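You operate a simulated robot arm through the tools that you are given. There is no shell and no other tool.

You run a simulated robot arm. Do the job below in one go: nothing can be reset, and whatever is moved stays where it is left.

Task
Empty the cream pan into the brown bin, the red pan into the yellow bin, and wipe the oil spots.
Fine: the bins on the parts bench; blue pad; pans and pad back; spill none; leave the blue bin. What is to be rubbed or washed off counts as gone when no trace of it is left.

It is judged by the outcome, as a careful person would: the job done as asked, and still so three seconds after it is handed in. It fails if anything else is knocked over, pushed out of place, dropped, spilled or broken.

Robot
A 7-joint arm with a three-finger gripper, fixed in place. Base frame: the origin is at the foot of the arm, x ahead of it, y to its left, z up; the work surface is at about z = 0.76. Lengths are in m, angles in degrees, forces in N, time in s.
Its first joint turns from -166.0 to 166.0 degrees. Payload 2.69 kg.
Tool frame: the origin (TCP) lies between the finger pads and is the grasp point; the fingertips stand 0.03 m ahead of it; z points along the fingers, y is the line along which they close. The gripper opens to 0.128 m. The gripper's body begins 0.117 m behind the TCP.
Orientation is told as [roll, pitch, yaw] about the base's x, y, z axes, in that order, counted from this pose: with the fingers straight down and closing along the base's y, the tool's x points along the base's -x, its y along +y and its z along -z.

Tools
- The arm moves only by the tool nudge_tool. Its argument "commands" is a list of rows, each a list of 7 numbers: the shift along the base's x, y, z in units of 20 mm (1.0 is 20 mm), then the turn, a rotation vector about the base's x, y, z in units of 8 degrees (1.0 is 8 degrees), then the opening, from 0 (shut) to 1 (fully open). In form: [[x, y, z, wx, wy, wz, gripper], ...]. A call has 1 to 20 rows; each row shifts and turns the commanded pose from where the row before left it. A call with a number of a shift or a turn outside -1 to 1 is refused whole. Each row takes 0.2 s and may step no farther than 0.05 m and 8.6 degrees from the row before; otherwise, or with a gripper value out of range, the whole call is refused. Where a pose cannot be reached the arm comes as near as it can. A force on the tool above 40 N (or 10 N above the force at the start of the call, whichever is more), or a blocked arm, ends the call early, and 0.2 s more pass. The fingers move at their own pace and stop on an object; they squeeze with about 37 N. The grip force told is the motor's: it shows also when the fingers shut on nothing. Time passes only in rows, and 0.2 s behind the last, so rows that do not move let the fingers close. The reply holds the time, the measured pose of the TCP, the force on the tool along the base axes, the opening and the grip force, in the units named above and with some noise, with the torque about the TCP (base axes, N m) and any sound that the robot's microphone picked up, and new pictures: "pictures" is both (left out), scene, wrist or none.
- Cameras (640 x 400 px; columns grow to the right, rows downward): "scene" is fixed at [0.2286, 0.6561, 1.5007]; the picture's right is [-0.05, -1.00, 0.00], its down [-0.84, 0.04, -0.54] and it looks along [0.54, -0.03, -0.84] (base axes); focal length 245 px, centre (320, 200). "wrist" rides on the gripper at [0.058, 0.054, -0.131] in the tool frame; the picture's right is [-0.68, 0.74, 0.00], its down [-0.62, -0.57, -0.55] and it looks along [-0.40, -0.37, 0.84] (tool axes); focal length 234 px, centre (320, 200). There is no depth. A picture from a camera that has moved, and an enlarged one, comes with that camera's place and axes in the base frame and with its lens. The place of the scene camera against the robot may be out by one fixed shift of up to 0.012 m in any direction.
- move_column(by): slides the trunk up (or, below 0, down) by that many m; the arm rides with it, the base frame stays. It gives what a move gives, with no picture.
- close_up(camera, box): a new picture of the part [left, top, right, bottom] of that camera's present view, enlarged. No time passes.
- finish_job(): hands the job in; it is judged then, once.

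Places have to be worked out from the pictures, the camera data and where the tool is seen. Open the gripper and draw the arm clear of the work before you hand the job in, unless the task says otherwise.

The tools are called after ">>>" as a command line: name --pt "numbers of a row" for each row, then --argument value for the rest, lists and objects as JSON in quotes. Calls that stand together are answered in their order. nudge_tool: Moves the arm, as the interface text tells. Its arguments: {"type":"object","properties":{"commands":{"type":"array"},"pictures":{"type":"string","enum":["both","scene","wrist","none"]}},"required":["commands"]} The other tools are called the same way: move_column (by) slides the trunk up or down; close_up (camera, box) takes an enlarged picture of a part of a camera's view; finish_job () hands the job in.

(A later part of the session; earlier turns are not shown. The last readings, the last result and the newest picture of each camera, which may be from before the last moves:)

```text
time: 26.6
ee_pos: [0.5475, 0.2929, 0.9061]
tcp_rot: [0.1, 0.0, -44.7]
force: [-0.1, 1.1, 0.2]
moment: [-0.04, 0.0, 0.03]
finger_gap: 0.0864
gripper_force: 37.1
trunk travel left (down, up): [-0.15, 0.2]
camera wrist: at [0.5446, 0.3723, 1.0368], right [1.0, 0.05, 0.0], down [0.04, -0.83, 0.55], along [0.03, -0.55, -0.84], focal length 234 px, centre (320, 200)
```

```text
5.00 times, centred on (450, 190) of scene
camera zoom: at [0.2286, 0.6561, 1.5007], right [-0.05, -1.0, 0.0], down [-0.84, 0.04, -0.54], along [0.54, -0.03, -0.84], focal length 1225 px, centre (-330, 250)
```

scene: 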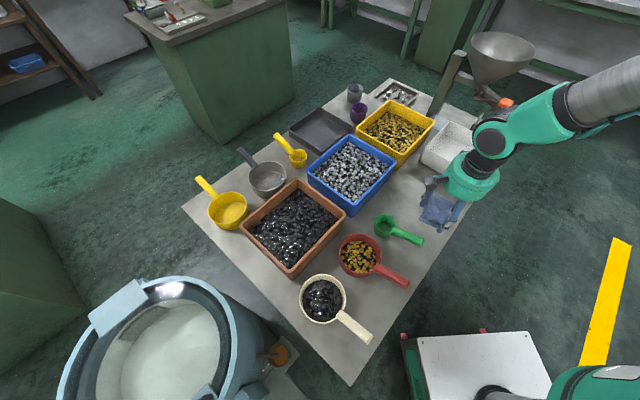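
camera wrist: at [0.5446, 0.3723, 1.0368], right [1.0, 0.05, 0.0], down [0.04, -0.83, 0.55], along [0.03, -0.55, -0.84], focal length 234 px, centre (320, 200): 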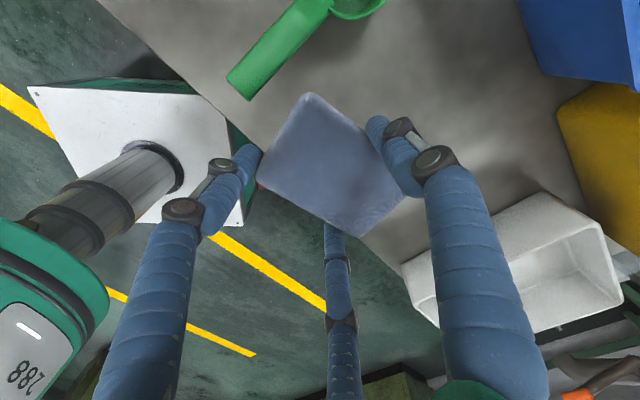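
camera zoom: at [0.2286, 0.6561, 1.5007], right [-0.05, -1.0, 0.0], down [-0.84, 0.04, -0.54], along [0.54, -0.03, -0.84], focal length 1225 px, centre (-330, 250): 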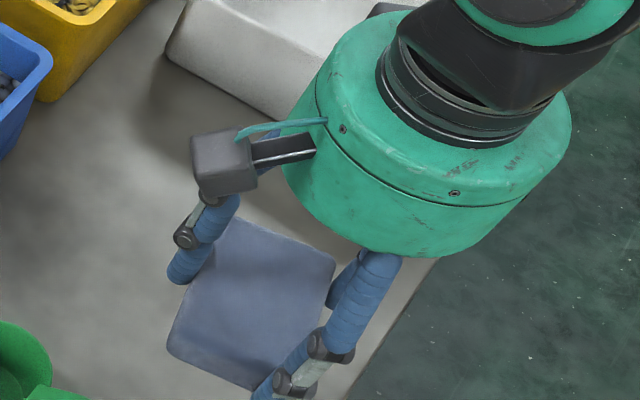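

Finger A still hides the middle of the spot area; moving the tool back in −x brings that patch out from behind it.

>>> nudge_tool --pt "-0.95 0.2 0.2 0 0 0 0.5" --pt "-0.95 0.2 0.2 0 0 0 0.5" --pt "-0.95 0.2 0.2 0 0 0 0.5" --pt "-0.95 0.2 0.2 0 0 0 0.5" --pt "-0.95 0.2 0.2 0 0 0 0.5" --pt "-0.95 0.2 0.2 0 0 0 0.5" --pt "-0.95 0.2 0.2 0 0 0 0.5" --pt "-0.95 0.2 0.2 0 0 0 0.5" --pt "-0.95 0.2 0.2 0 0 0 0.5" --pt "0 0 0 0 0 0 0.5"

>>> close_up --camera "wrist" --box '[440, 140, 640, 290]'

>>> close_up --camera "scene" --box '[400, 150, 500, 230]'

```text
time: 28.8
ee_pos: [0.3778, 0.3287, 0.943]
tcp_rot: [0.0, 0.1, -44.8]
force: [-1.3, 0.2, 0.2]
moment: [0.0, -0.03, -0.01]
finger_gap: 0.086
gripper_force: 37.0
trunk travel left (down, up): [-0.15, 0.2]
camera wrist: at [0.3743, 0.4078, 1.0733], right [1.0, 0.05, 0.0], down [0.04, -0.84, 0.55], along [0.03, -0.55, -0.84], focal length 234 px, centre (320, 200)
```

scene: 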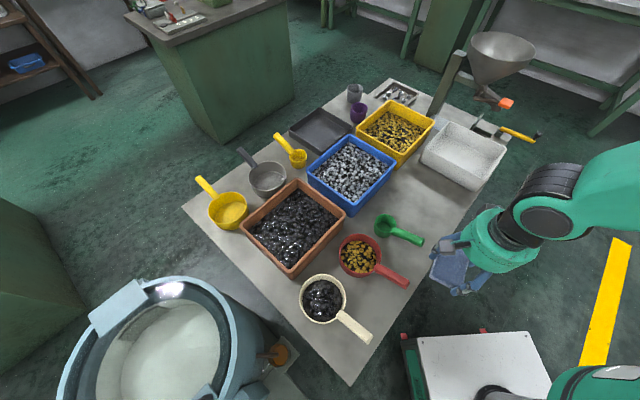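
wrist: 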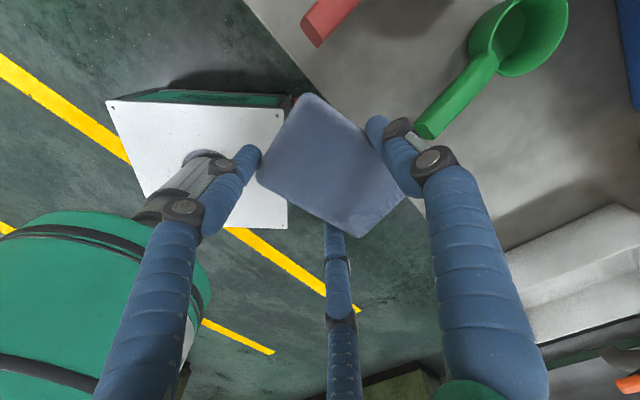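

```text
2.67 times, centred on (540, 215) of wrist
camera zoom: at [0.3743, 0.4078, 1.0733], right [1.0, 0.05, 0.0], down [0.04, -0.84, 0.55], along [0.03, -0.55, -0.84], focal length 624 px, centre (-267, 160)
```

zoom: 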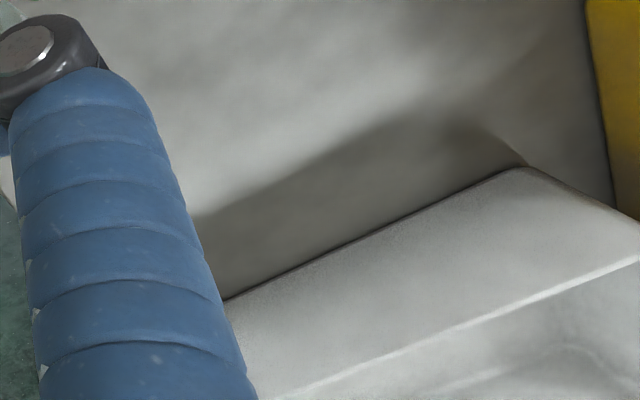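

```text
5.00 times, centred on (450, 190) of scene
camera zoom: at [0.2286, 0.6561, 1.5007], right [-0.05, -1.0, 0.0], down [-0.84, 0.04, -0.54], along [0.54, -0.03, -0.84], focal length 1225 px, centre (-330, 250)
```

zoom: 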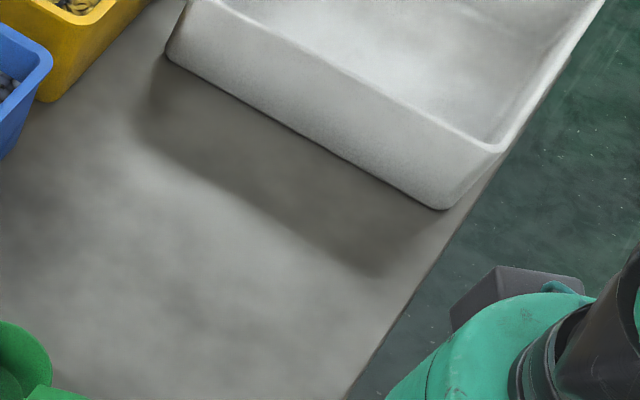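

The whole spot area is now in view and spotless. I carry the pad back over its place at the same height, then lower it most of the way.

>>> nudge_tool --pt "0.996 -0.394 0 0 0 0 0.5" --pt "0.996 -0.394 0 0 0 0 0.5" --pt "0.996 -0.394 0 0 0 0 0.5" --pt "0.996 -0.394 0 0 0 0 0.5" --pt "0.996 -0.394 0 0 0 0 0.5" --pt "0.996 -0.394 0 0 0 0 0.5" --pt "0.996 -0.394 0 0 0 0 0.5" --pt "0.996 -0.394 0 0 0 0 0.5" --pt "0.996 -0.394 0 0 0 0 0.5" --pt "0.996 -0.394 0 0 0 0 0.5" --pt "0.996 -0.394 0 0 0 0 0.5" --pt "0 0 -1 0 0 0 0.5" --pt "0 0 -1 0 0 0 0.5" --pt "0 0 -1 0 0 0 0.5" --pt "0 0 -1 0 0 0 0.5" --pt "0 0 -1 0 0 0 0.5" --pt "0 0 -1 0 0 0 0.5" --pt "0 0 -0.8 0 0 0 0.5" --pt "0 0 0 0 0 0 0.5"

>>> close_up --camera "scene" --box '[180, 80, 520, 290]'

```text
time: 32.8
ee_pos: [0.5967, 0.241, 0.8057]
tcp_rot: [0.0, 0.1, -44.7]
force: [0.4, 0.2, -0.8]
moment: [0.01, 0.01, -0.02]
finger_gap: 0.0855
gripper_force: 37.6
trunk travel left (down, up): [-0.15, 0.2]
camera wrist: at [0.5931, 0.321, 0.9365], right [1.0, 0.05, 0.0], down [0.04, -0.84, 0.55], along [0.03, -0.55, -0.84], focal length 234 px, centre (320, 200)
```

scene: 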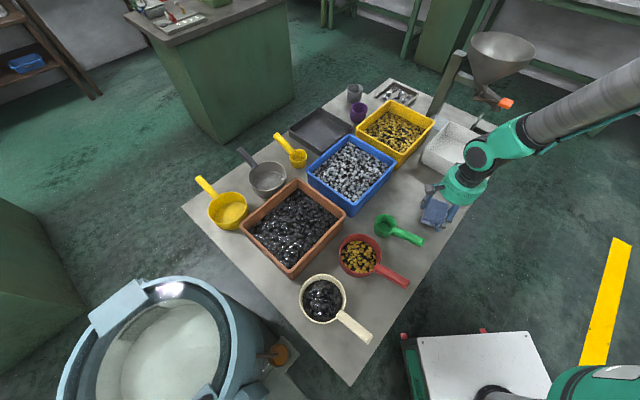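
wrist: 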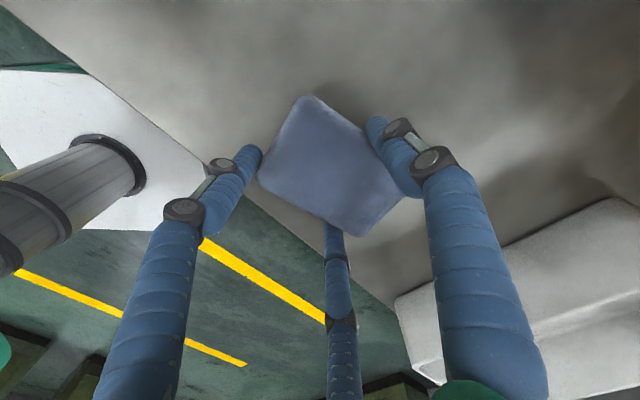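

```text
1.88 times, centred on (350, 185) of scene
camera zoom: at [0.2286, 0.6561, 1.5007], right [-0.05, -1.0, 0.0], down [-0.84, 0.04, -0.54], along [0.54, -0.03, -0.84], focal length 461 px, centre (264, 228)
```

zoom: 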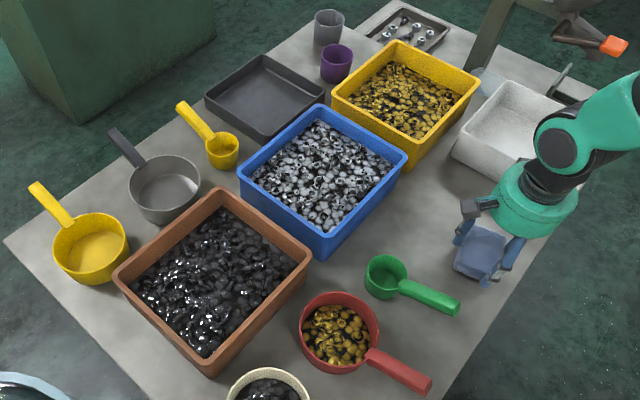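

The pad hovers a few mm above its spot. I set it down, release, and rise straight up, then compare with the first pictures.

>>> nudge_tool --pt "0 0 -0.36 0 0 0 0.5" --pt "0 0 0 0 0 0 0.5" --pt "0 0 0 0 0 0 0.75" --pt "0 0 0 0 0 0 1" --pt "0 0 0 0 0 0 1" --pt "0 0 0.8 0 0 0 1" --pt "0 0 1 0 0 0 1" --pt "0 0 1 0 0 0 1" --pt "0 0 1 0 0 0 1" --pt "0 0 1 0 0 0 1" --pt "-1 0 1 0 0 0 1" --pt "-1 0 1 0 0 0 1" --pt "-1 0 1 0 0 0 1" --pt "-1 0 1 0 0 0 1" --pt "-1 0 1 0 0 0 1" --pt "-1 0 1 0 0 0 1" --pt "-1 0 1 0 0 0 1" --pt "0 0 0 0 0 0 1"

>>> close_up --camera "scene" --box '[280, 190, 460, 360]'

>>> close_up --camera "scene" --box '[180, 80, 520, 290]'

```text
time: 36.6
ee_pos: [0.4553, 0.2413, 1.0359]
tcp_rot: [0.1, 0.0, -44.7]
force: [-1.1, -0.9, -0.5]
moment: [0.0, -0.06, -0.02]
finger_gap: 0.1279
gripper_force: 0.0
trunk travel left (down, up): [-0.15, 0.2]
camera wrist: at [0.4524, 0.3208, 1.1669], right [1.0, 0.05, 0.0], down [0.04, -0.84, 0.55], along [0.03, -0.55, -0.84], focal length 234 px, centre (320, 200)
```

scene: 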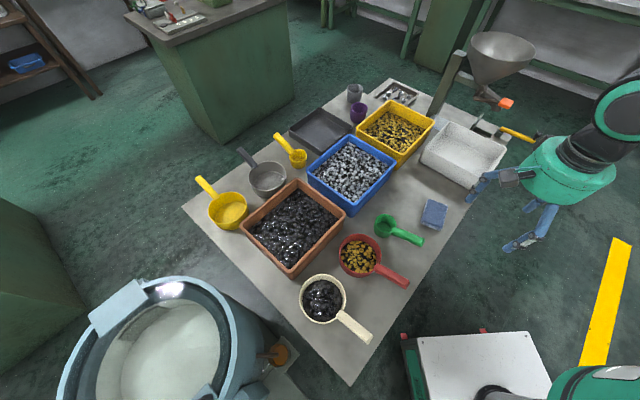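
wrist: 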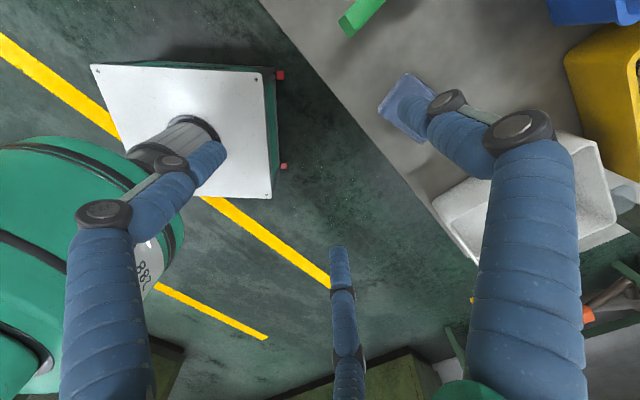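

```text
2.35 times, centred on (370, 275) of scene
camera zoom: at [0.2286, 0.6561, 1.5007], right [-0.05, -1.0, 0.0], down [-0.84, 0.04, -0.54], along [0.54, -0.03, -0.84], focal length 576 px, centre (202, 24)
```

zoom: 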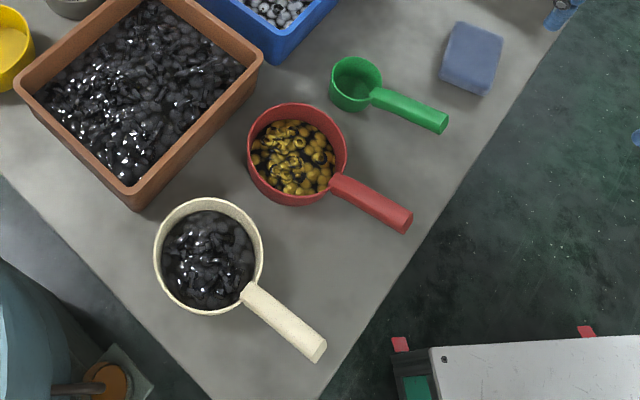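

```text
1.88 times, centred on (350, 185) of scene
camera zoom: at [0.2286, 0.6561, 1.5007], right [-0.05, -1.0, 0.0], down [-0.84, 0.04, -0.54], along [0.54, -0.03, -0.84], focal length 461 px, centre (264, 228)
```

zoom: 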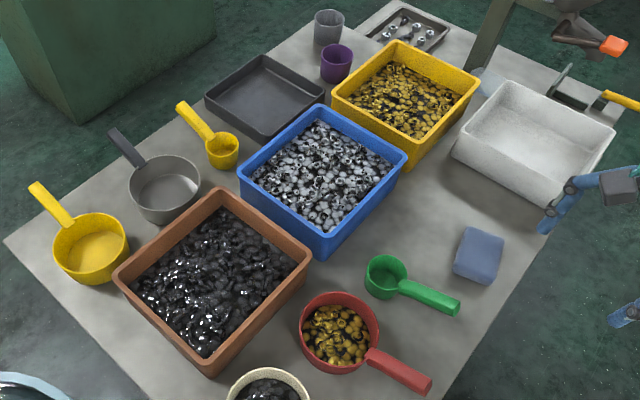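

Spots gone, pad roughly in place but it turned ~18° in the grip during wiping. I'll go back, regrip it square to its present angle, and turn it to its original alignment.

>>> nudge_tool --pt "0.99 0.01 -0.5 0 0 0.3 1" --pt "0.99 0.01 -0.5 0 0 0.3 1" --pt "0.99 0.01 -0.5 0 0 0.3 1" --pt "0.99 0.01 -0.5 0 0 0.3 1" --pt "0.99 0.01 -1 0 0 0.3 1" --pt "0.99 0.01 -1 0 0 0.3 1" --pt "0.99 0.01 -1 0 0 0.4 1" --pt "0 0 -1 0 0 0 1" --pt "0 0 -1 0 0 0 1" --pt "0 0 -1 0 0 0 1" --pt "0 0 -1 0 0 0 1" --pt "0 0 0 0 0 0 1"

>>> close_up --camera "wrist" --box '[200, 80, 480, 280]'

```text
time: 39.2
ee_pos: [0.5951, 0.2424, 0.8551]
tcp_rot: [0.0, 0.0, -27.1]
force: [0.4, -0.4, -0.1]
moment: [-0.01, 0.03, 0.04]
finger_gap: 0.1282
gripper_force: 0.0
trunk travel left (down, up): [-0.15, 0.2]
camera wrist: at [0.5678, 0.3173, 0.986], right [0.94, 0.35, 0.0], down [0.29, -0.78, 0.55], along [0.19, -0.51, -0.84], focal length 234 px, centre (320, 200)
```

scene: 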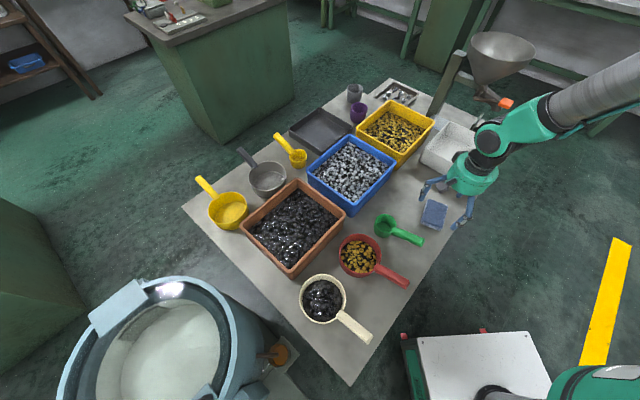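
wrist: 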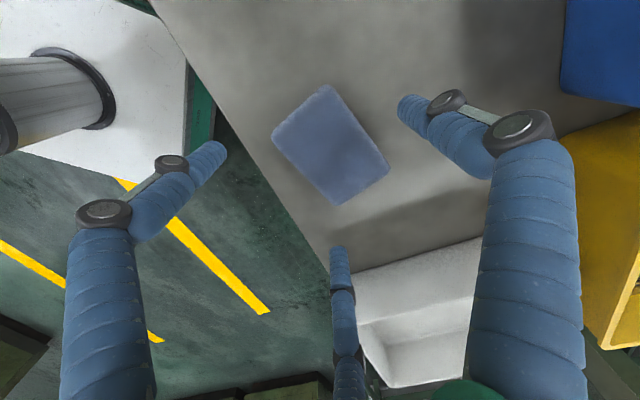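

```text
2.00 times, centred on (340, 180) of wrist
camera zoom: at [0.5678, 0.3173, 0.986], right [0.94, 0.35, 0.0], down [0.29, -0.78, 0.55], along [0.19, -0.51, -0.84], focal length 468 px, centre (280, 240)
```

zoom: 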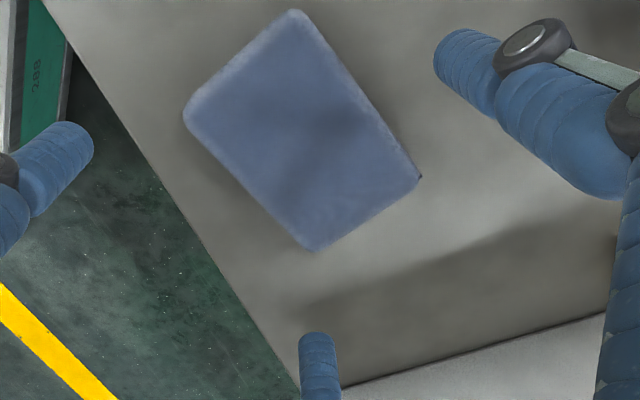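

Pad now measured at about (0.606, 0.2485), long axis −30°. I correct the pose slightly, descend, and close.

>>> nudge_tool --pt "0.235 -0.29 0 0 0 -0.36 1" --pt "0 0 -0.8 0 0 0 1" --pt "0 0 -0.8 0 0 0 1" --pt "0 0 -0.8 0 0 0 1" --pt "0 0 -0.42 0 0 0 1" --pt "0 0 0 0 0 0 1" --pt "0 0 0 0 0 0 0.8" --pt "0 0 0 0 0 0 0.6" --pt "0 0 0 0 0 0 0.5" --pt "0 0 0 0 0 0 0.5" --pictures "wrist"

```text
time: 41.4
ee_pos: [0.5991, 0.2371, 0.8001]
tcp_rot: [0.0, -0.1, -30.0]
force: [1.4, -0.2, 4.5]
moment: [-0.02, -0.13, -0.09]
finger_gap: 0.0911
gripper_force: 37.0
trunk travel left (down, up): [-0.15, 0.2]
camera wrist: at [0.5756, 0.313, 0.9304], right [0.95, 0.3, 0.0], down [0.25, -0.8, 0.55], along [0.16, -0.52, -0.84], focal length 234 px, centre (320, 200)
```

wrist: 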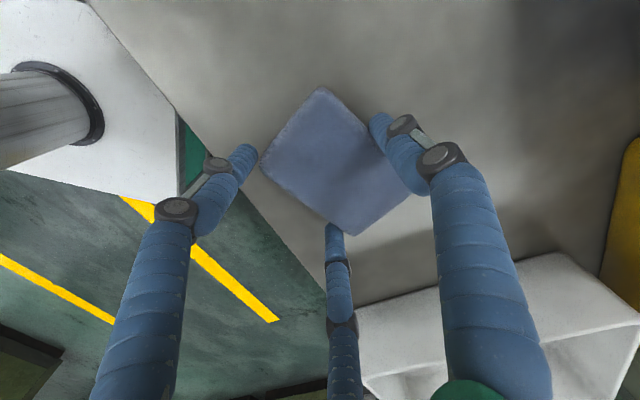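

Gripped squarely (gap 0.091 as in the first grip). I lift 10 mm, turn −15.5°, adjust position, set down, release and rise.

>>> nudge_tool --pt "0 0 0.5 0 0 0 0.5" --pt "0 0.15 0 0 0 -0.97 0.5" --pt "0 0.15 0 0 0 -0.97 0.5" --pt "0 0 0 0 0 0 0.5" --pt "0 0 -0.52 0 0 0 0.5" --pt "0 0 0 0 0 0 0.5" --pt "0 0 0 0 0 0 0.75" --pt "0 0 0 0 0 0 1" --pt "0 0 0 0 0 0 1" --pt "0 0 0.8 0 0 0 1" --pt "0 0 1 0 0 0 1" --pt "0 0 1 0 0 0 1" --pt "0 0 1 0 0 0 1" --pt "0 0 1 0 0 0 1" --pt "0 0 1 0 0 0 1" --pt "-1 0 1 0 0 0 1" --pt "-1 0 1 0 0 0 1" --pt "-1 0 1 0 0 0 1" --pt "-1 0 1 0 0 0 1" --pt "0 0 0 0 0 0 1"

>>> close_up --camera "scene" --box '[280, 190, 460, 360]'

>>> close_up --camera "scene" --box '[180, 80, 520, 290]'

```text
time: 45.6
ee_pos: [0.5189, 0.242, 0.9936]
tcp_rot: [0.0, 0.1, -45.5]
force: [-0.4, 0.1, -0.6]
moment: [0.01, -0.03, 0.0]
finger_gap: 0.1279
gripper_force: 0.1
trunk travel left (down, up): [-0.15, 0.2]
camera wrist: at [0.5165, 0.3227, 1.1251], right [1.0, 0.03, 0.0], down [0.03, -0.84, 0.55], along [0.02, -0.55, -0.84], focal length 234 px, centre (320, 200)
```

scene: 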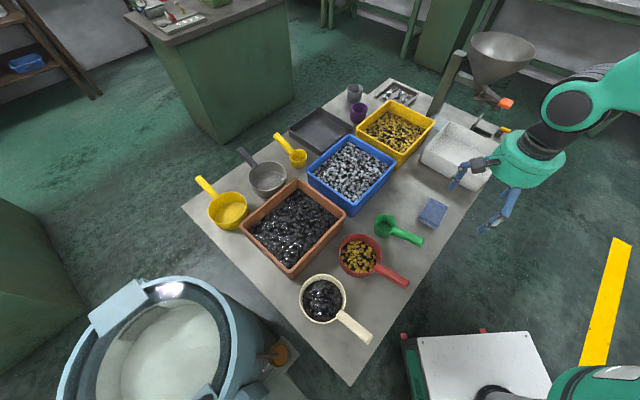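
wrist: 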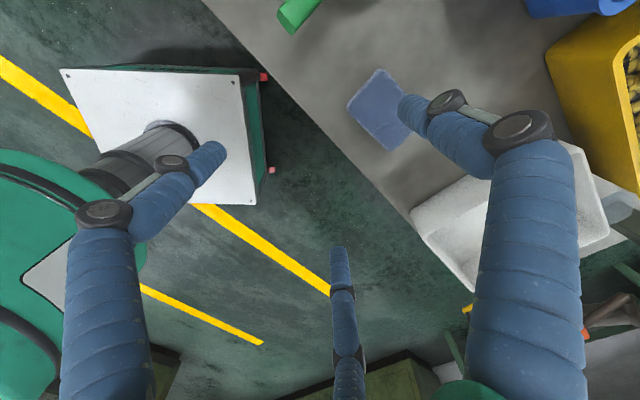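

```text
2.35 times, centred on (370, 275) of scene
camera zoom: at [0.2286, 0.6561, 1.5007], right [-0.05, -1.0, 0.0], down [-0.84, 0.04, -0.54], along [0.54, -0.03, -0.84], focal length 576 px, centre (202, 24)
```

zoom: 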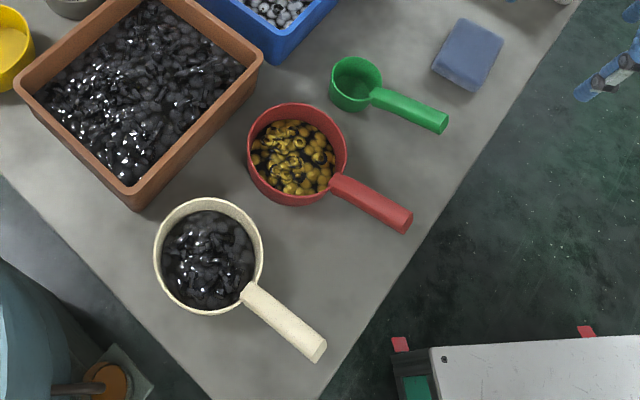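

```text
1.88 times, centred on (350, 185) of scene
camera zoom: at [0.2286, 0.6561, 1.5007], right [-0.05, -1.0, 0.0], down [-0.84, 0.04, -0.54], along [0.54, -0.03, -0.84], focal length 461 px, centre (264, 228)
```

zoom: 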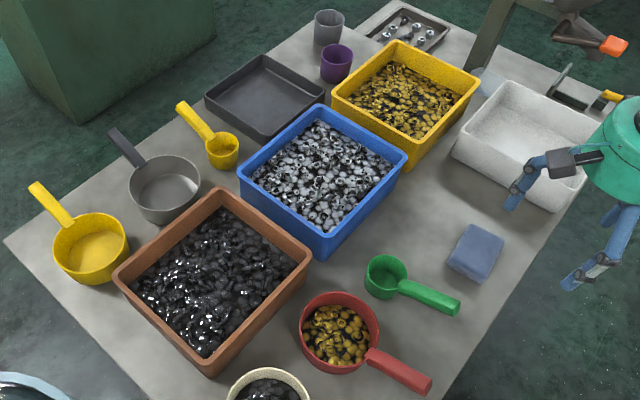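

The pad is back within a few mm and degrees of its start, spots gone. Now to the pans: I move with open gripper to the near side of the cream pan at yaw ≈48°, so the wrist camera can survey both pans.

>>> nudge_tool --pt "-0.5 0.5 1 0 0 0.5 1" --pt "-0.88 0.99 1 0 0 0.7 1" --pt "-0.88 0.99 0.5 0 0 0.7 1" --pt "-0.88 0.99 0.5 0 0 0.7 1" --pt "-0.88 0.99 0.5 0 0 0.7 1" --pt "-0.88 0.99 0.5 0 0 0.7 1" --pt "-0.88 0.99 0 0 0 0.7 1" --pt "-0.88 0.99 0 0 0 0.7 1" --pt "-0.88 0.99 0 0 0 0.7 1" --pt "-0.88 0.99 0 0 0 0.7 1" --pt "-0.88 0.99 0 0 0 0.7 1" --pt "-0.88 0.99 0 0 0 0.7 1" --pt "-0.88 0.99 0 0 0 0.7 1" --pt "-0.88 0.99 0 0 0 0.7 1" --pt "-0.88 0.99 0 0 0 0.7 1" --pt "-0.88 0.99 0 0 0 0.7 1" --pt "-0.88 0.99 0 0 0 0.7 1" --pt "0 0 0 0 0 0 1"

```text
time: 49.4
ee_pos: [0.2264, 0.5692, 1.0754]
tcp_rot: [0.0, 0.0, 48.1]
force: [-0.3, 0.4, -1.1]
moment: [-0.02, -0.05, 0.0]
finger_gap: 0.128
gripper_force: 0.1
trunk travel left (down, up): [-0.15, 0.2]
camera wrist: at [0.1485, 0.5629, 1.2053], right [-0.1, 1.0, 0.0], down [0.83, 0.08, 0.55], along [0.55, 0.05, -0.84], focal length 234 px, centre (320, 200)
```

scene: 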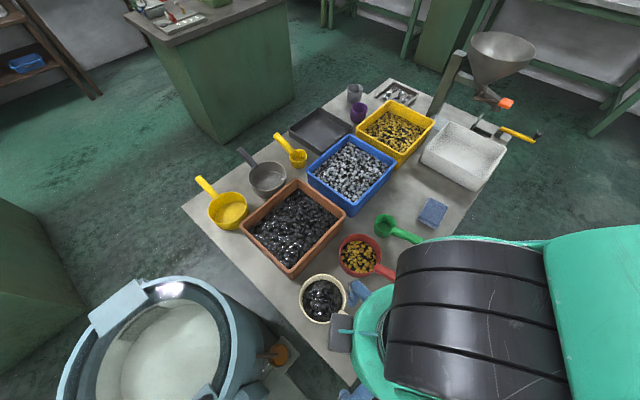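
wrist: 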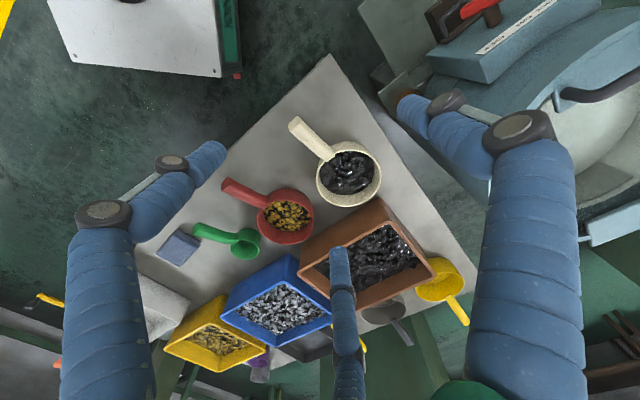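

>>> close_up --camera "wrist" --box '[200, 90, 440, 260]'

```text
2.35 times, centred on (320, 175) of wrist
camera zoom: at [0.1485, 0.5629, 1.2053], right [-0.1, 1.0, 0.0], down [0.83, 0.08, 0.55], along [0.55, 0.05, -0.84], focal length 551 px, centre (320, 259)
```

zoom: 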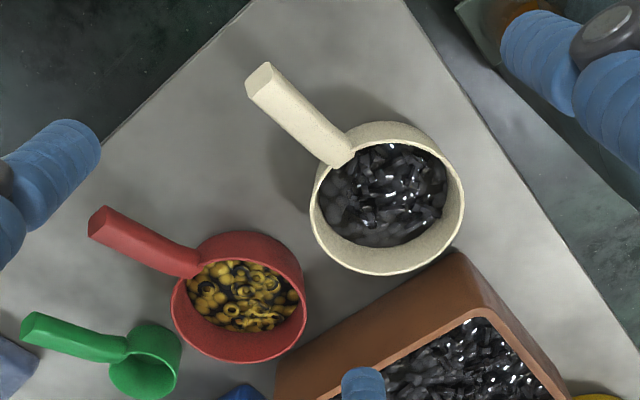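

The cream pan's rim is around (0.345, 0.64), and its handle runs up and back toward me at ~48°, ending near (0.25, 0.535). I move lower behind the handle for a parallax view to get the heights.

>>> nudge_tool --pt "-0.3 -0.3 -1 0 0 0 1" --pt "-0.3 -0.3 -1 0 0 0 1" --pt "-0.3 -0.3 -1 0 0 0 1" --pt "-0.3 -0.3 -1 0 0 0 1" --pt "-0.3 -0.3 -1 0 0 0 1" --pt "-0.3 -0.3 -1 0 0 0 1" --pt "0 0 0 0 0 0 1"

>>> close_up --camera "wrist" --box '[220, 130, 520, 330]'

```text
time: 51.0
ee_pos: [0.1928, 0.5331, 0.9543]
tcp_rot: [0.0, 0.1, 48.2]
force: [0.5, -0.4, 0.1]
moment: [0.01, 0.01, 0.0]
finger_gap: 0.1282
gripper_force: 0.1
trunk travel left (down, up): [-0.15, 0.2]
camera wrist: at [0.1133, 0.5268, 1.0846], right [-0.1, 1.0, 0.0], down [0.83, 0.08, 0.55], along [0.55, 0.05, -0.84], focal length 234 px, centre (320, 200)
```

scene: 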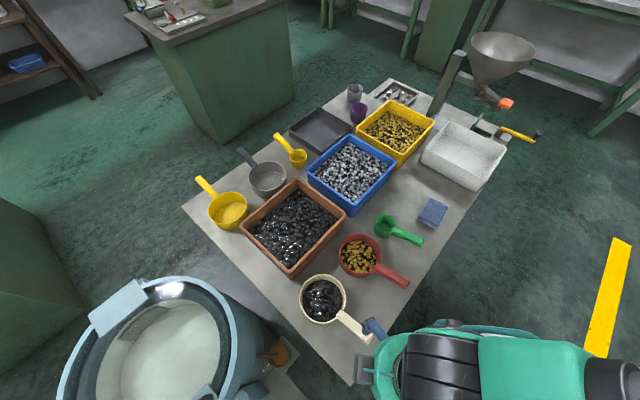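
wrist: 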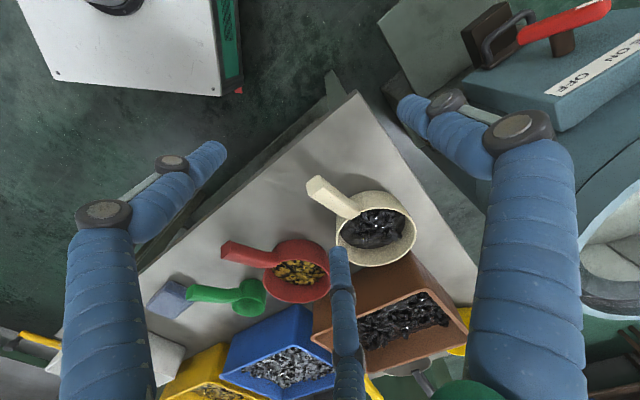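

```text
2.00 times, centred on (370, 230) of wrist
camera zoom: at [0.1133, 0.5268, 1.0846], right [-0.1, 1.0, 0.0], down [0.83, 0.08, 0.55], along [0.55, 0.05, -0.84], focal length 468 px, centre (220, 140)
```

zoom: 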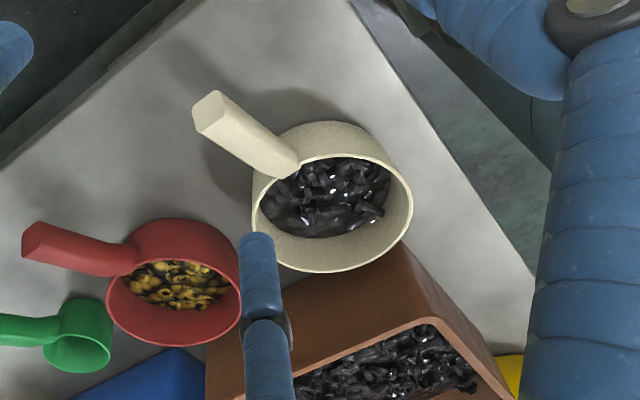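

Triangulating the two views: cream rim z≈0.82 centre ≈(0.34, 0.635), handle sloping up ~18° to its end at (0.25, 0.53, 0.844). I'll grip nearly along the handle (tool leaned back ~62°), so pouring becomes a roll of the wrist; first I lean the tool here in free space.

>>> nudge_tool --pt "0.1 -0.2 0.2 0.7265 -0.643 0 1" --pt "0.1 -0.2 0.2 0.7265 -0.643 0 1" --pt "0.1 -0.2 0 0.7265 -0.643 0 1" --pt "0.1 -0.2 0 0.7265 -0.643 0 1" --pt "0 -0.2 0 0.7265 -0.643 0 1" --pt "0 -0.2 0 0.7265 -0.643 0 0.7" --pt "0 -0.2 0 0.7265 -0.643 0 0.7" --pt "0 -0.2 0 0.7265 -0.643 0 0.7" --pt "0 0 0 0 0 0 0.7"

>>> close_up --camera "scene" --box '[260, 240, 480, 400]'

```text
time: 53.2
ee_pos: [0.2159, 0.5167, 0.9965]
tcp_rot: [5.5, -64.3, 41.5]
force: [0.5, 0.4, -0.1]
moment: [-0.06, 0.02, 0.0]
finger_gap: 0.0894
gripper_force: 0.1
trunk travel left (down, up): [-0.15, 0.2]
stopped in row 9: the arm was blocked; the commanded pose is now the measured one
camera wrist: at [0.0796, 0.4498, 1.0025], right [-0.32, 0.7, 0.64], down [0.28, -0.58, 0.77], along [0.91, 0.42, -0.01], focal length 234 px, centre (320, 200)
```

scene: 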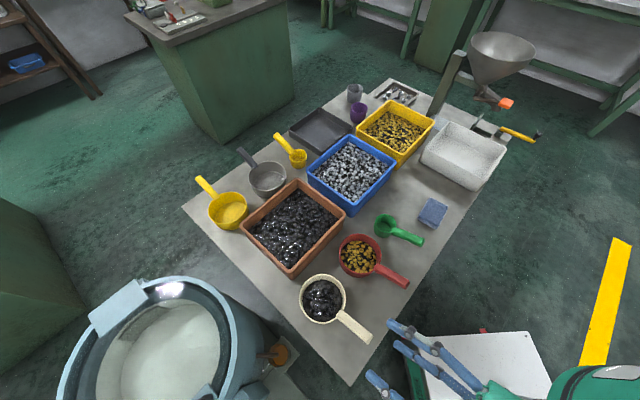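
wrist: 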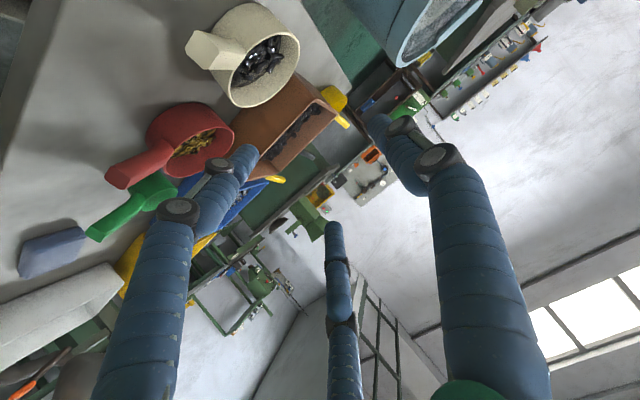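

```text
2.50 times, centred on (370, 320) of scene
camera zoom: at [0.2286, 0.6561, 1.5007], right [-0.05, -1.0, 0.0], down [-0.84, 0.04, -0.54], along [0.54, -0.03, -0.84], focal length 613 px, centre (195, -100)
```

zoom: 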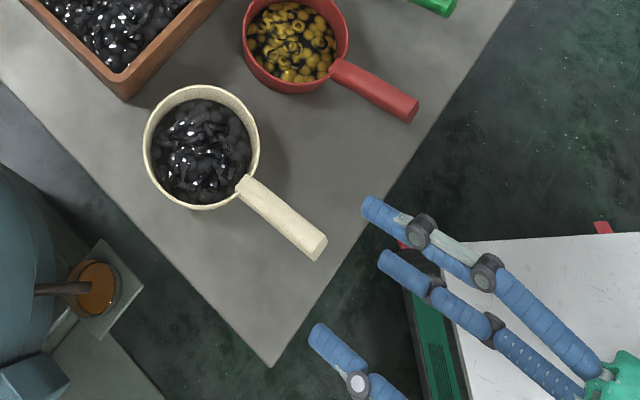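

The arm got blocked near its own body (pose too folded): tool is at lean 64° but 35 mm high. I move outward along the handle direction, where it should have more room, and see whether the pose settles.

>>> nudge_tool --pt "0.5 0.55 0 0 0 0 0.7" --pt "0.5 0.55 0 0 0 0 0.7" --pt "0.5 0.55 0 0 0 0 0.7" --pt "0.5 0.55 0 0 0 0 0.7" --pt "0.5 0.55 0 0 0 0 0.7" --pt "0 0 0 0 0 0 0.7" --pictures "scene"

```text
time: 54.6
ee_pos: [0.2641, 0.5734, 0.9973]
tcp_rot: [5.7, -64.4, 41.9]
force: [-0.4, -0.6, -1.4]
moment: [-0.02, 0.02, -0.02]
finger_gap: 0.0895
gripper_force: 0.0
trunk travel left (down, up): [-0.15, 0.2]
```

scene: 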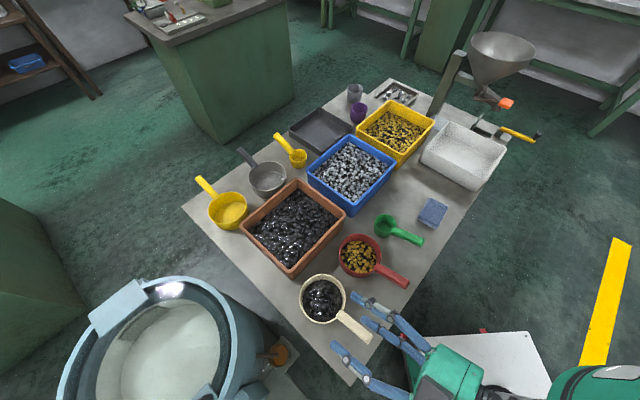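

The lean pose (tool axis azimuth 48°, 26° below horizontal) is held well here. I retract along the handle line behind its end, then lower the trunk so the arm keeps this comfortable posture at handle height.

>>> nudge_tool --pt "-0.5 -0.9 0 0 0 0 0.7" --pt "-0.5 -0.9 0 0 0 0 0.7" --pt "-0.5 -0.9 0 0 0 0 0.7" --pt "-0.14 -0.4 0 0 0 0 0.7" --pt "0 0 0 0 0 0 0.7" --pictures "none"

>>> move_column --by -0.1

>>> nudge_tool --pt "0 0 0 0 0 0 0.7"

>>> close_up --camera "scene" --box '[280, 260, 460, 400]'

```text
time: 55.8
ee_pos: [0.2299, 0.5118, 0.997]
tcp_rot: [5.6, -64.4, 41.9]
force: [-0.1, 0.5, 0.2]
moment: [-0.02, -0.05, 0.0]
finger_gap: 0.0893
gripper_force: 0.1
trunk travel left (down, up): [-0.15, 0.2]
```

```text
time: 57.1
ee_pos: [0.2307, 0.5119, 0.897]
tcp_rot: [5.6, -64.4, 41.8]
force: [-0.5, 0.4, 0.2]
moment: [-0.02, 0.02, -0.03]
finger_gap: 0.0896
gripper_force: 0.1
trunk travel left (down, up): [-0.05, 0.3]
```

```text
time: 57.5
ee_pos: [0.2293, 0.5111, 0.8975]
tcp_rot: [5.6, -64.4, 41.8]
force: [-0.4, 0.1, 0.2]
moment: [0.0, -0.02, -0.01]
finger_gap: 0.0896
gripper_force: 0.0
trunk travel left (down, up): [-0.05, 0.3]
camera wrist: at [0.094, 0.4439, 0.9031], right [-0.32, 0.7, 0.64], down [0.28, -0.58, 0.77], along [0.91, 0.42, -0.01], focal length 234 px, centre (320, 200)
```

scene: 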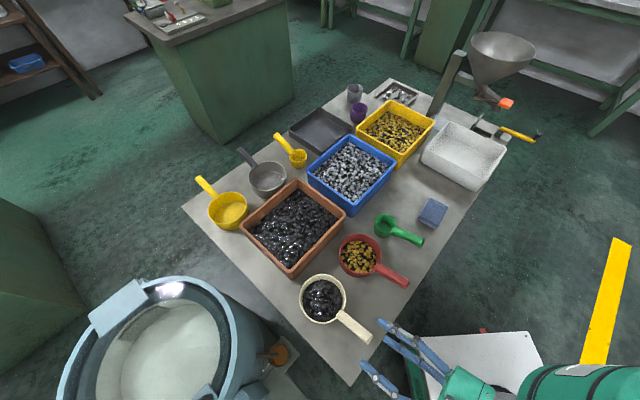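
wrist: 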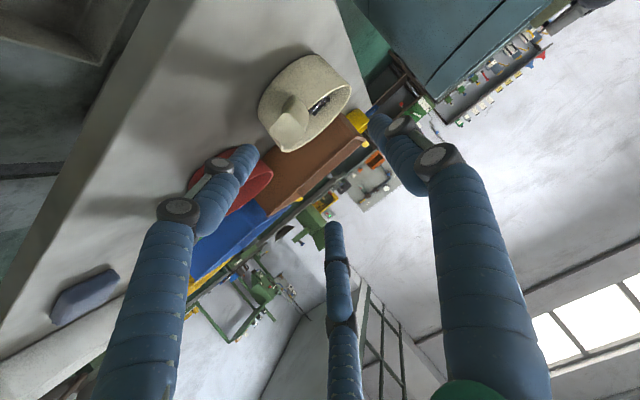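

```text
2.86 times, centred on (370, 330) of scene
camera zoom: at [0.2286, 0.6561, 1.5007], right [-0.05, -1.0, 0.0], down [-0.84, 0.04, -0.54], along [0.54, -0.03, -0.84], focal length 700 px, centre (177, -171)
```

zoom: 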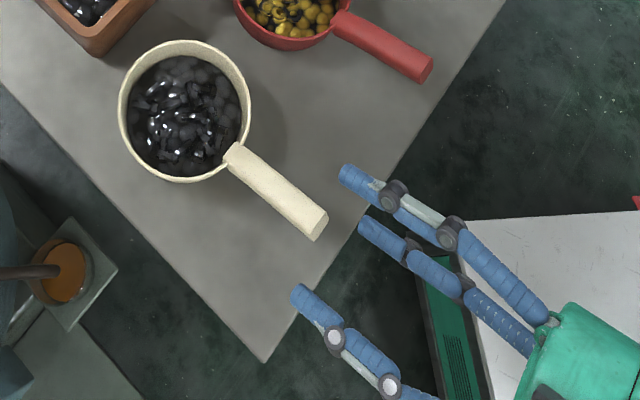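

Wrist view looks along the handle; the tool axis is still ~35 mm above it. I lower the trunk 36 mm more and re-check the alignment.

>>> move_column --by -0.036

>>> nudge_tool --pt "0 0 0 0 0 0 0.7"

>>> close_up --camera "wrist" --box '[200, 30, 440, 260]'

>>> close_up --camera "scene" --box '[280, 260, 460, 400]'

```text
time: 58.3
ee_pos: [0.2311, 0.5113, 0.8601]
tcp_rot: [5.6, -64.4, 41.7]
force: [0.1, -0.1, -0.5]
moment: [-0.02, 0.01, 0.01]
finger_gap: 0.0895
gripper_force: 0.1
trunk travel left (down, up): [-0.014, 0.336]
```

```text
time: 58.7
ee_pos: [0.2313, 0.5119, 0.8621]
tcp_rot: [5.6, -64.4, 41.8]
force: [-0.7, 0.0, 0.2]
moment: [-0.01, -0.03, -0.01]
finger_gap: 0.0894
gripper_force: 0.1
trunk travel left (down, up): [-0.014, 0.336]
camera wrist: at [0.094, 0.4439, 0.8671], right [-0.32, 0.7, 0.64], down [0.28, -0.58, 0.77], along [0.91, 0.42, -0.01], focal length 234 px, centre (320, 200)
```

scene: 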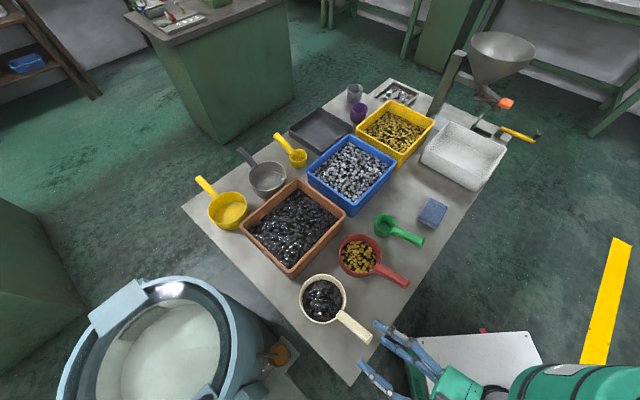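
wrist: 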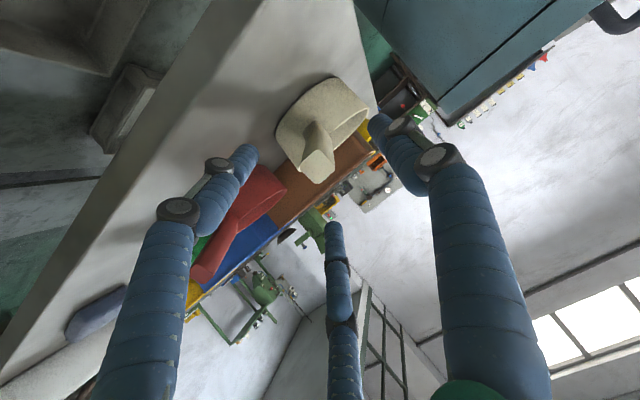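

```text
1.74 times, centred on (320, 145) of wrist
camera zoom: at [0.094, 0.4439, 0.8671], right [-0.32, 0.7, 0.64], down [0.28, -0.58, 0.77], along [0.91, 0.42, -0.01], focal length 407 px, centre (320, 296)
```

zoom: 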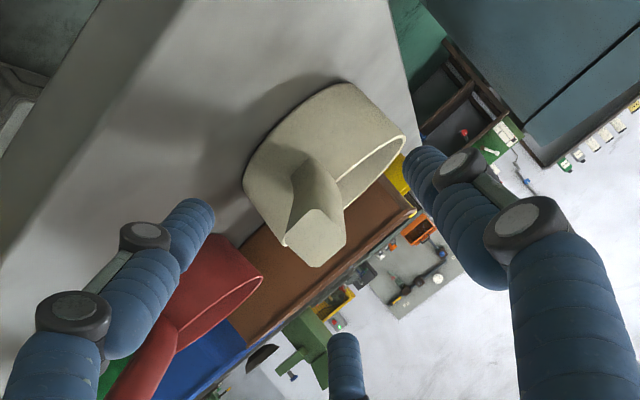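

```text
2.86 times, centred on (370, 330) of scene
camera zoom: at [0.2286, 0.6561, 1.5007], right [-0.05, -1.0, 0.0], down [-0.84, 0.04, -0.54], along [0.54, -0.03, -0.84], focal length 700 px, centre (177, -171)
```

zoom: 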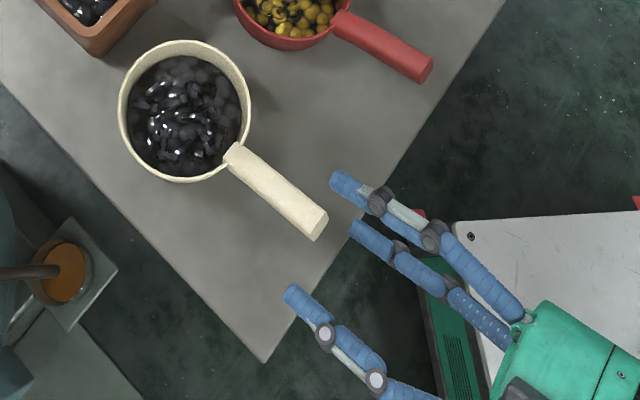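

The tool axis now points straight at the handle's end face, fingers spread around it. I advance 65 mm along the tool axis, watching force.

>>> nudge_tool --pt "0 0 0 0 0 0 0.6" --pt "0.496 0.546 -0.35 0 0 0 0.6" --pt "0.496 0.546 -0.35 0 0 0 0.6" --pt "0.496 0.546 -0.35 0 0 0 0.6" --pt "0.496 0.546 -0.35 0 0 0 0.6" --pt "0 0 0 0 0 0 0.6"

>>> close_up --camera "wrist" --box '[200, 30, 440, 260]'

>>> close_up --camera "scene" --box '[280, 260, 460, 400]'

```text
time: 60.1
ee_pos: [0.2706, 0.554, 0.8325]
tcp_rot: [5.6, -64.4, 41.9]
force: [1.0, -0.5, -0.1]
moment: [-0.01, -0.01, 0.05]
finger_gap: 0.077
gripper_force: 0.0
trunk travel left (down, up): [-0.014, 0.336]
camera wrist: at [0.1336, 0.487, 0.8391], right [-0.32, 0.7, 0.64], down [0.28, -0.58, 0.77], along [0.91, 0.42, -0.01], focal length 234 px, centre (320, 200)
```

scene: 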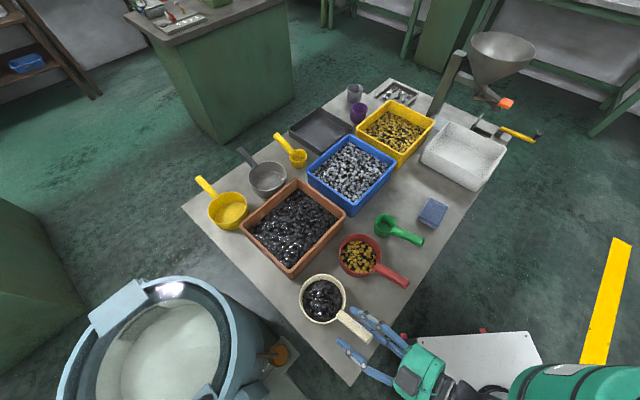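
wrist: 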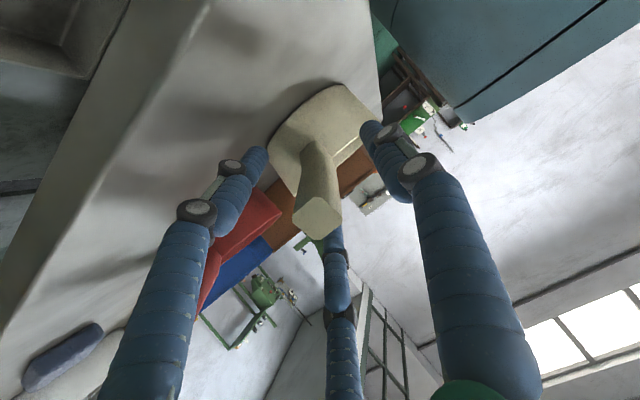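

```text
1.74 times, centred on (320, 145) of wrist
camera zoom: at [0.1336, 0.487, 0.8391], right [-0.32, 0.7, 0.64], down [0.28, -0.58, 0.77], along [0.91, 0.42, -0.01], focal length 407 px, centre (320, 296)
```

zoom: 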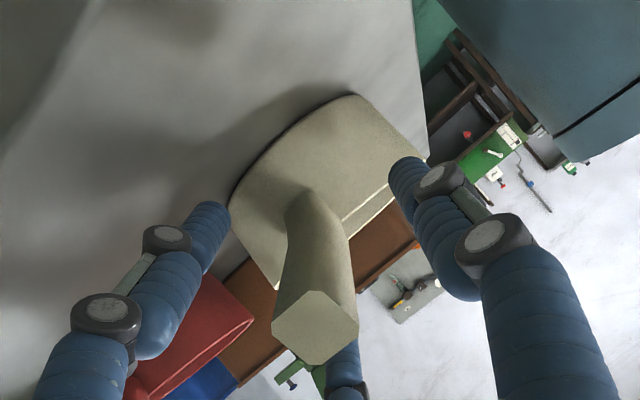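

```text
2.86 times, centred on (370, 330) of scene
camera zoom: at [0.2286, 0.6561, 1.5007], right [-0.05, -1.0, 0.0], down [-0.84, 0.04, -0.54], along [0.54, -0.03, -0.84], focal length 700 px, centre (177, -171)
```

zoom: 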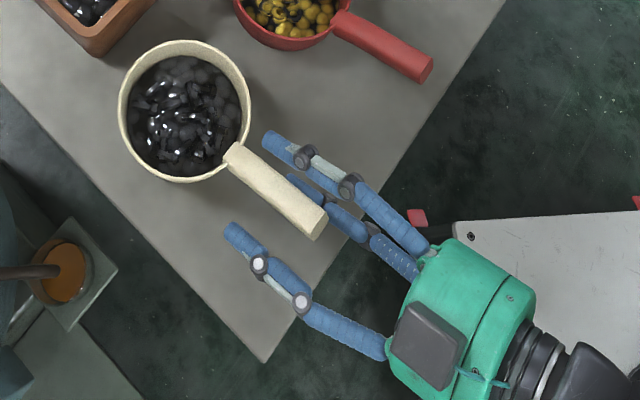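

The handle is centred between the three fingers. I close the gripper on it.

>>> nudge_tool --pt "0 0 0 0 0 0 0.45" --pt "0 0 0 0 0 0 0.3" --pt "0 0 0 0 0 0 0.15" --pt "0 0 0 0 0 0 0" --pt "0 0 0 0 0 0 0"

>>> close_up --camera "scene" --box '[280, 260, 460, 400]'

```text
time: 61.3
ee_pos: [0.2703, 0.5543, 0.8335]
tcp_rot: [5.6, -64.4, 41.8]
force: [2.6, -0.7, 4.1]
moment: [0.18, -0.23, -0.18]
finger_gap: 0.025
gripper_force: 37.2
trunk travel left (down, up): [-0.014, 0.336]
camera wrist: at [0.1335, 0.4871, 0.8396], right [-0.32, 0.7, 0.64], down [0.28, -0.58, 0.77], along [0.91, 0.42, -0.01], focal length 234 px, centre (320, 200)
```

scene: 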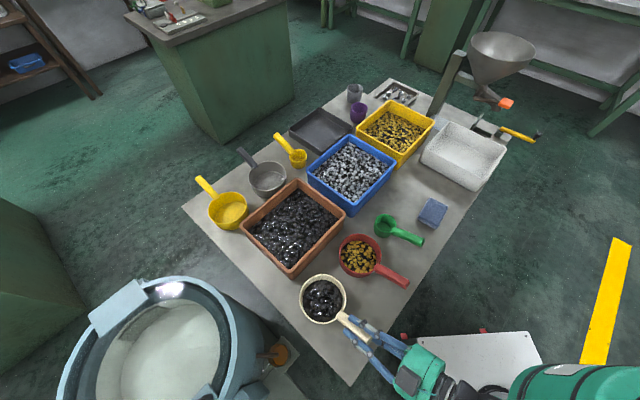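
wrist: 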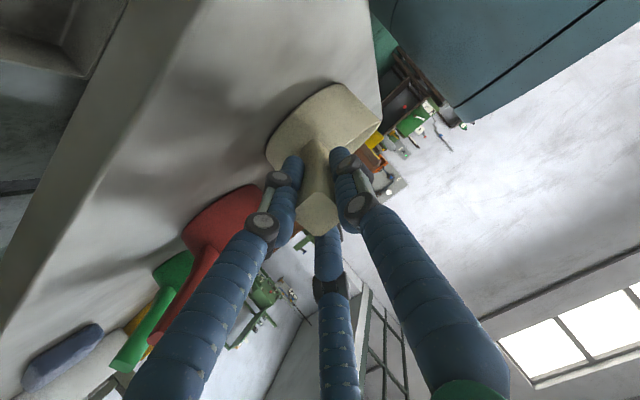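

```text
2.86 times, centred on (370, 330) of scene
camera zoom: at [0.2286, 0.6561, 1.5007], right [-0.05, -1.0, 0.0], down [-0.84, 0.04, -0.54], along [0.54, -0.03, -0.84], focal length 700 px, centre (177, -171)
```

zoom: 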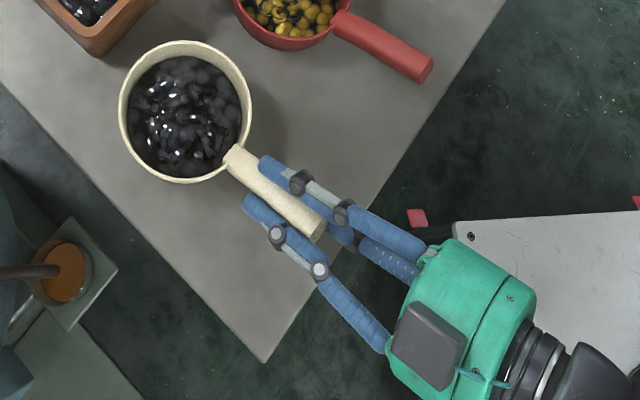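

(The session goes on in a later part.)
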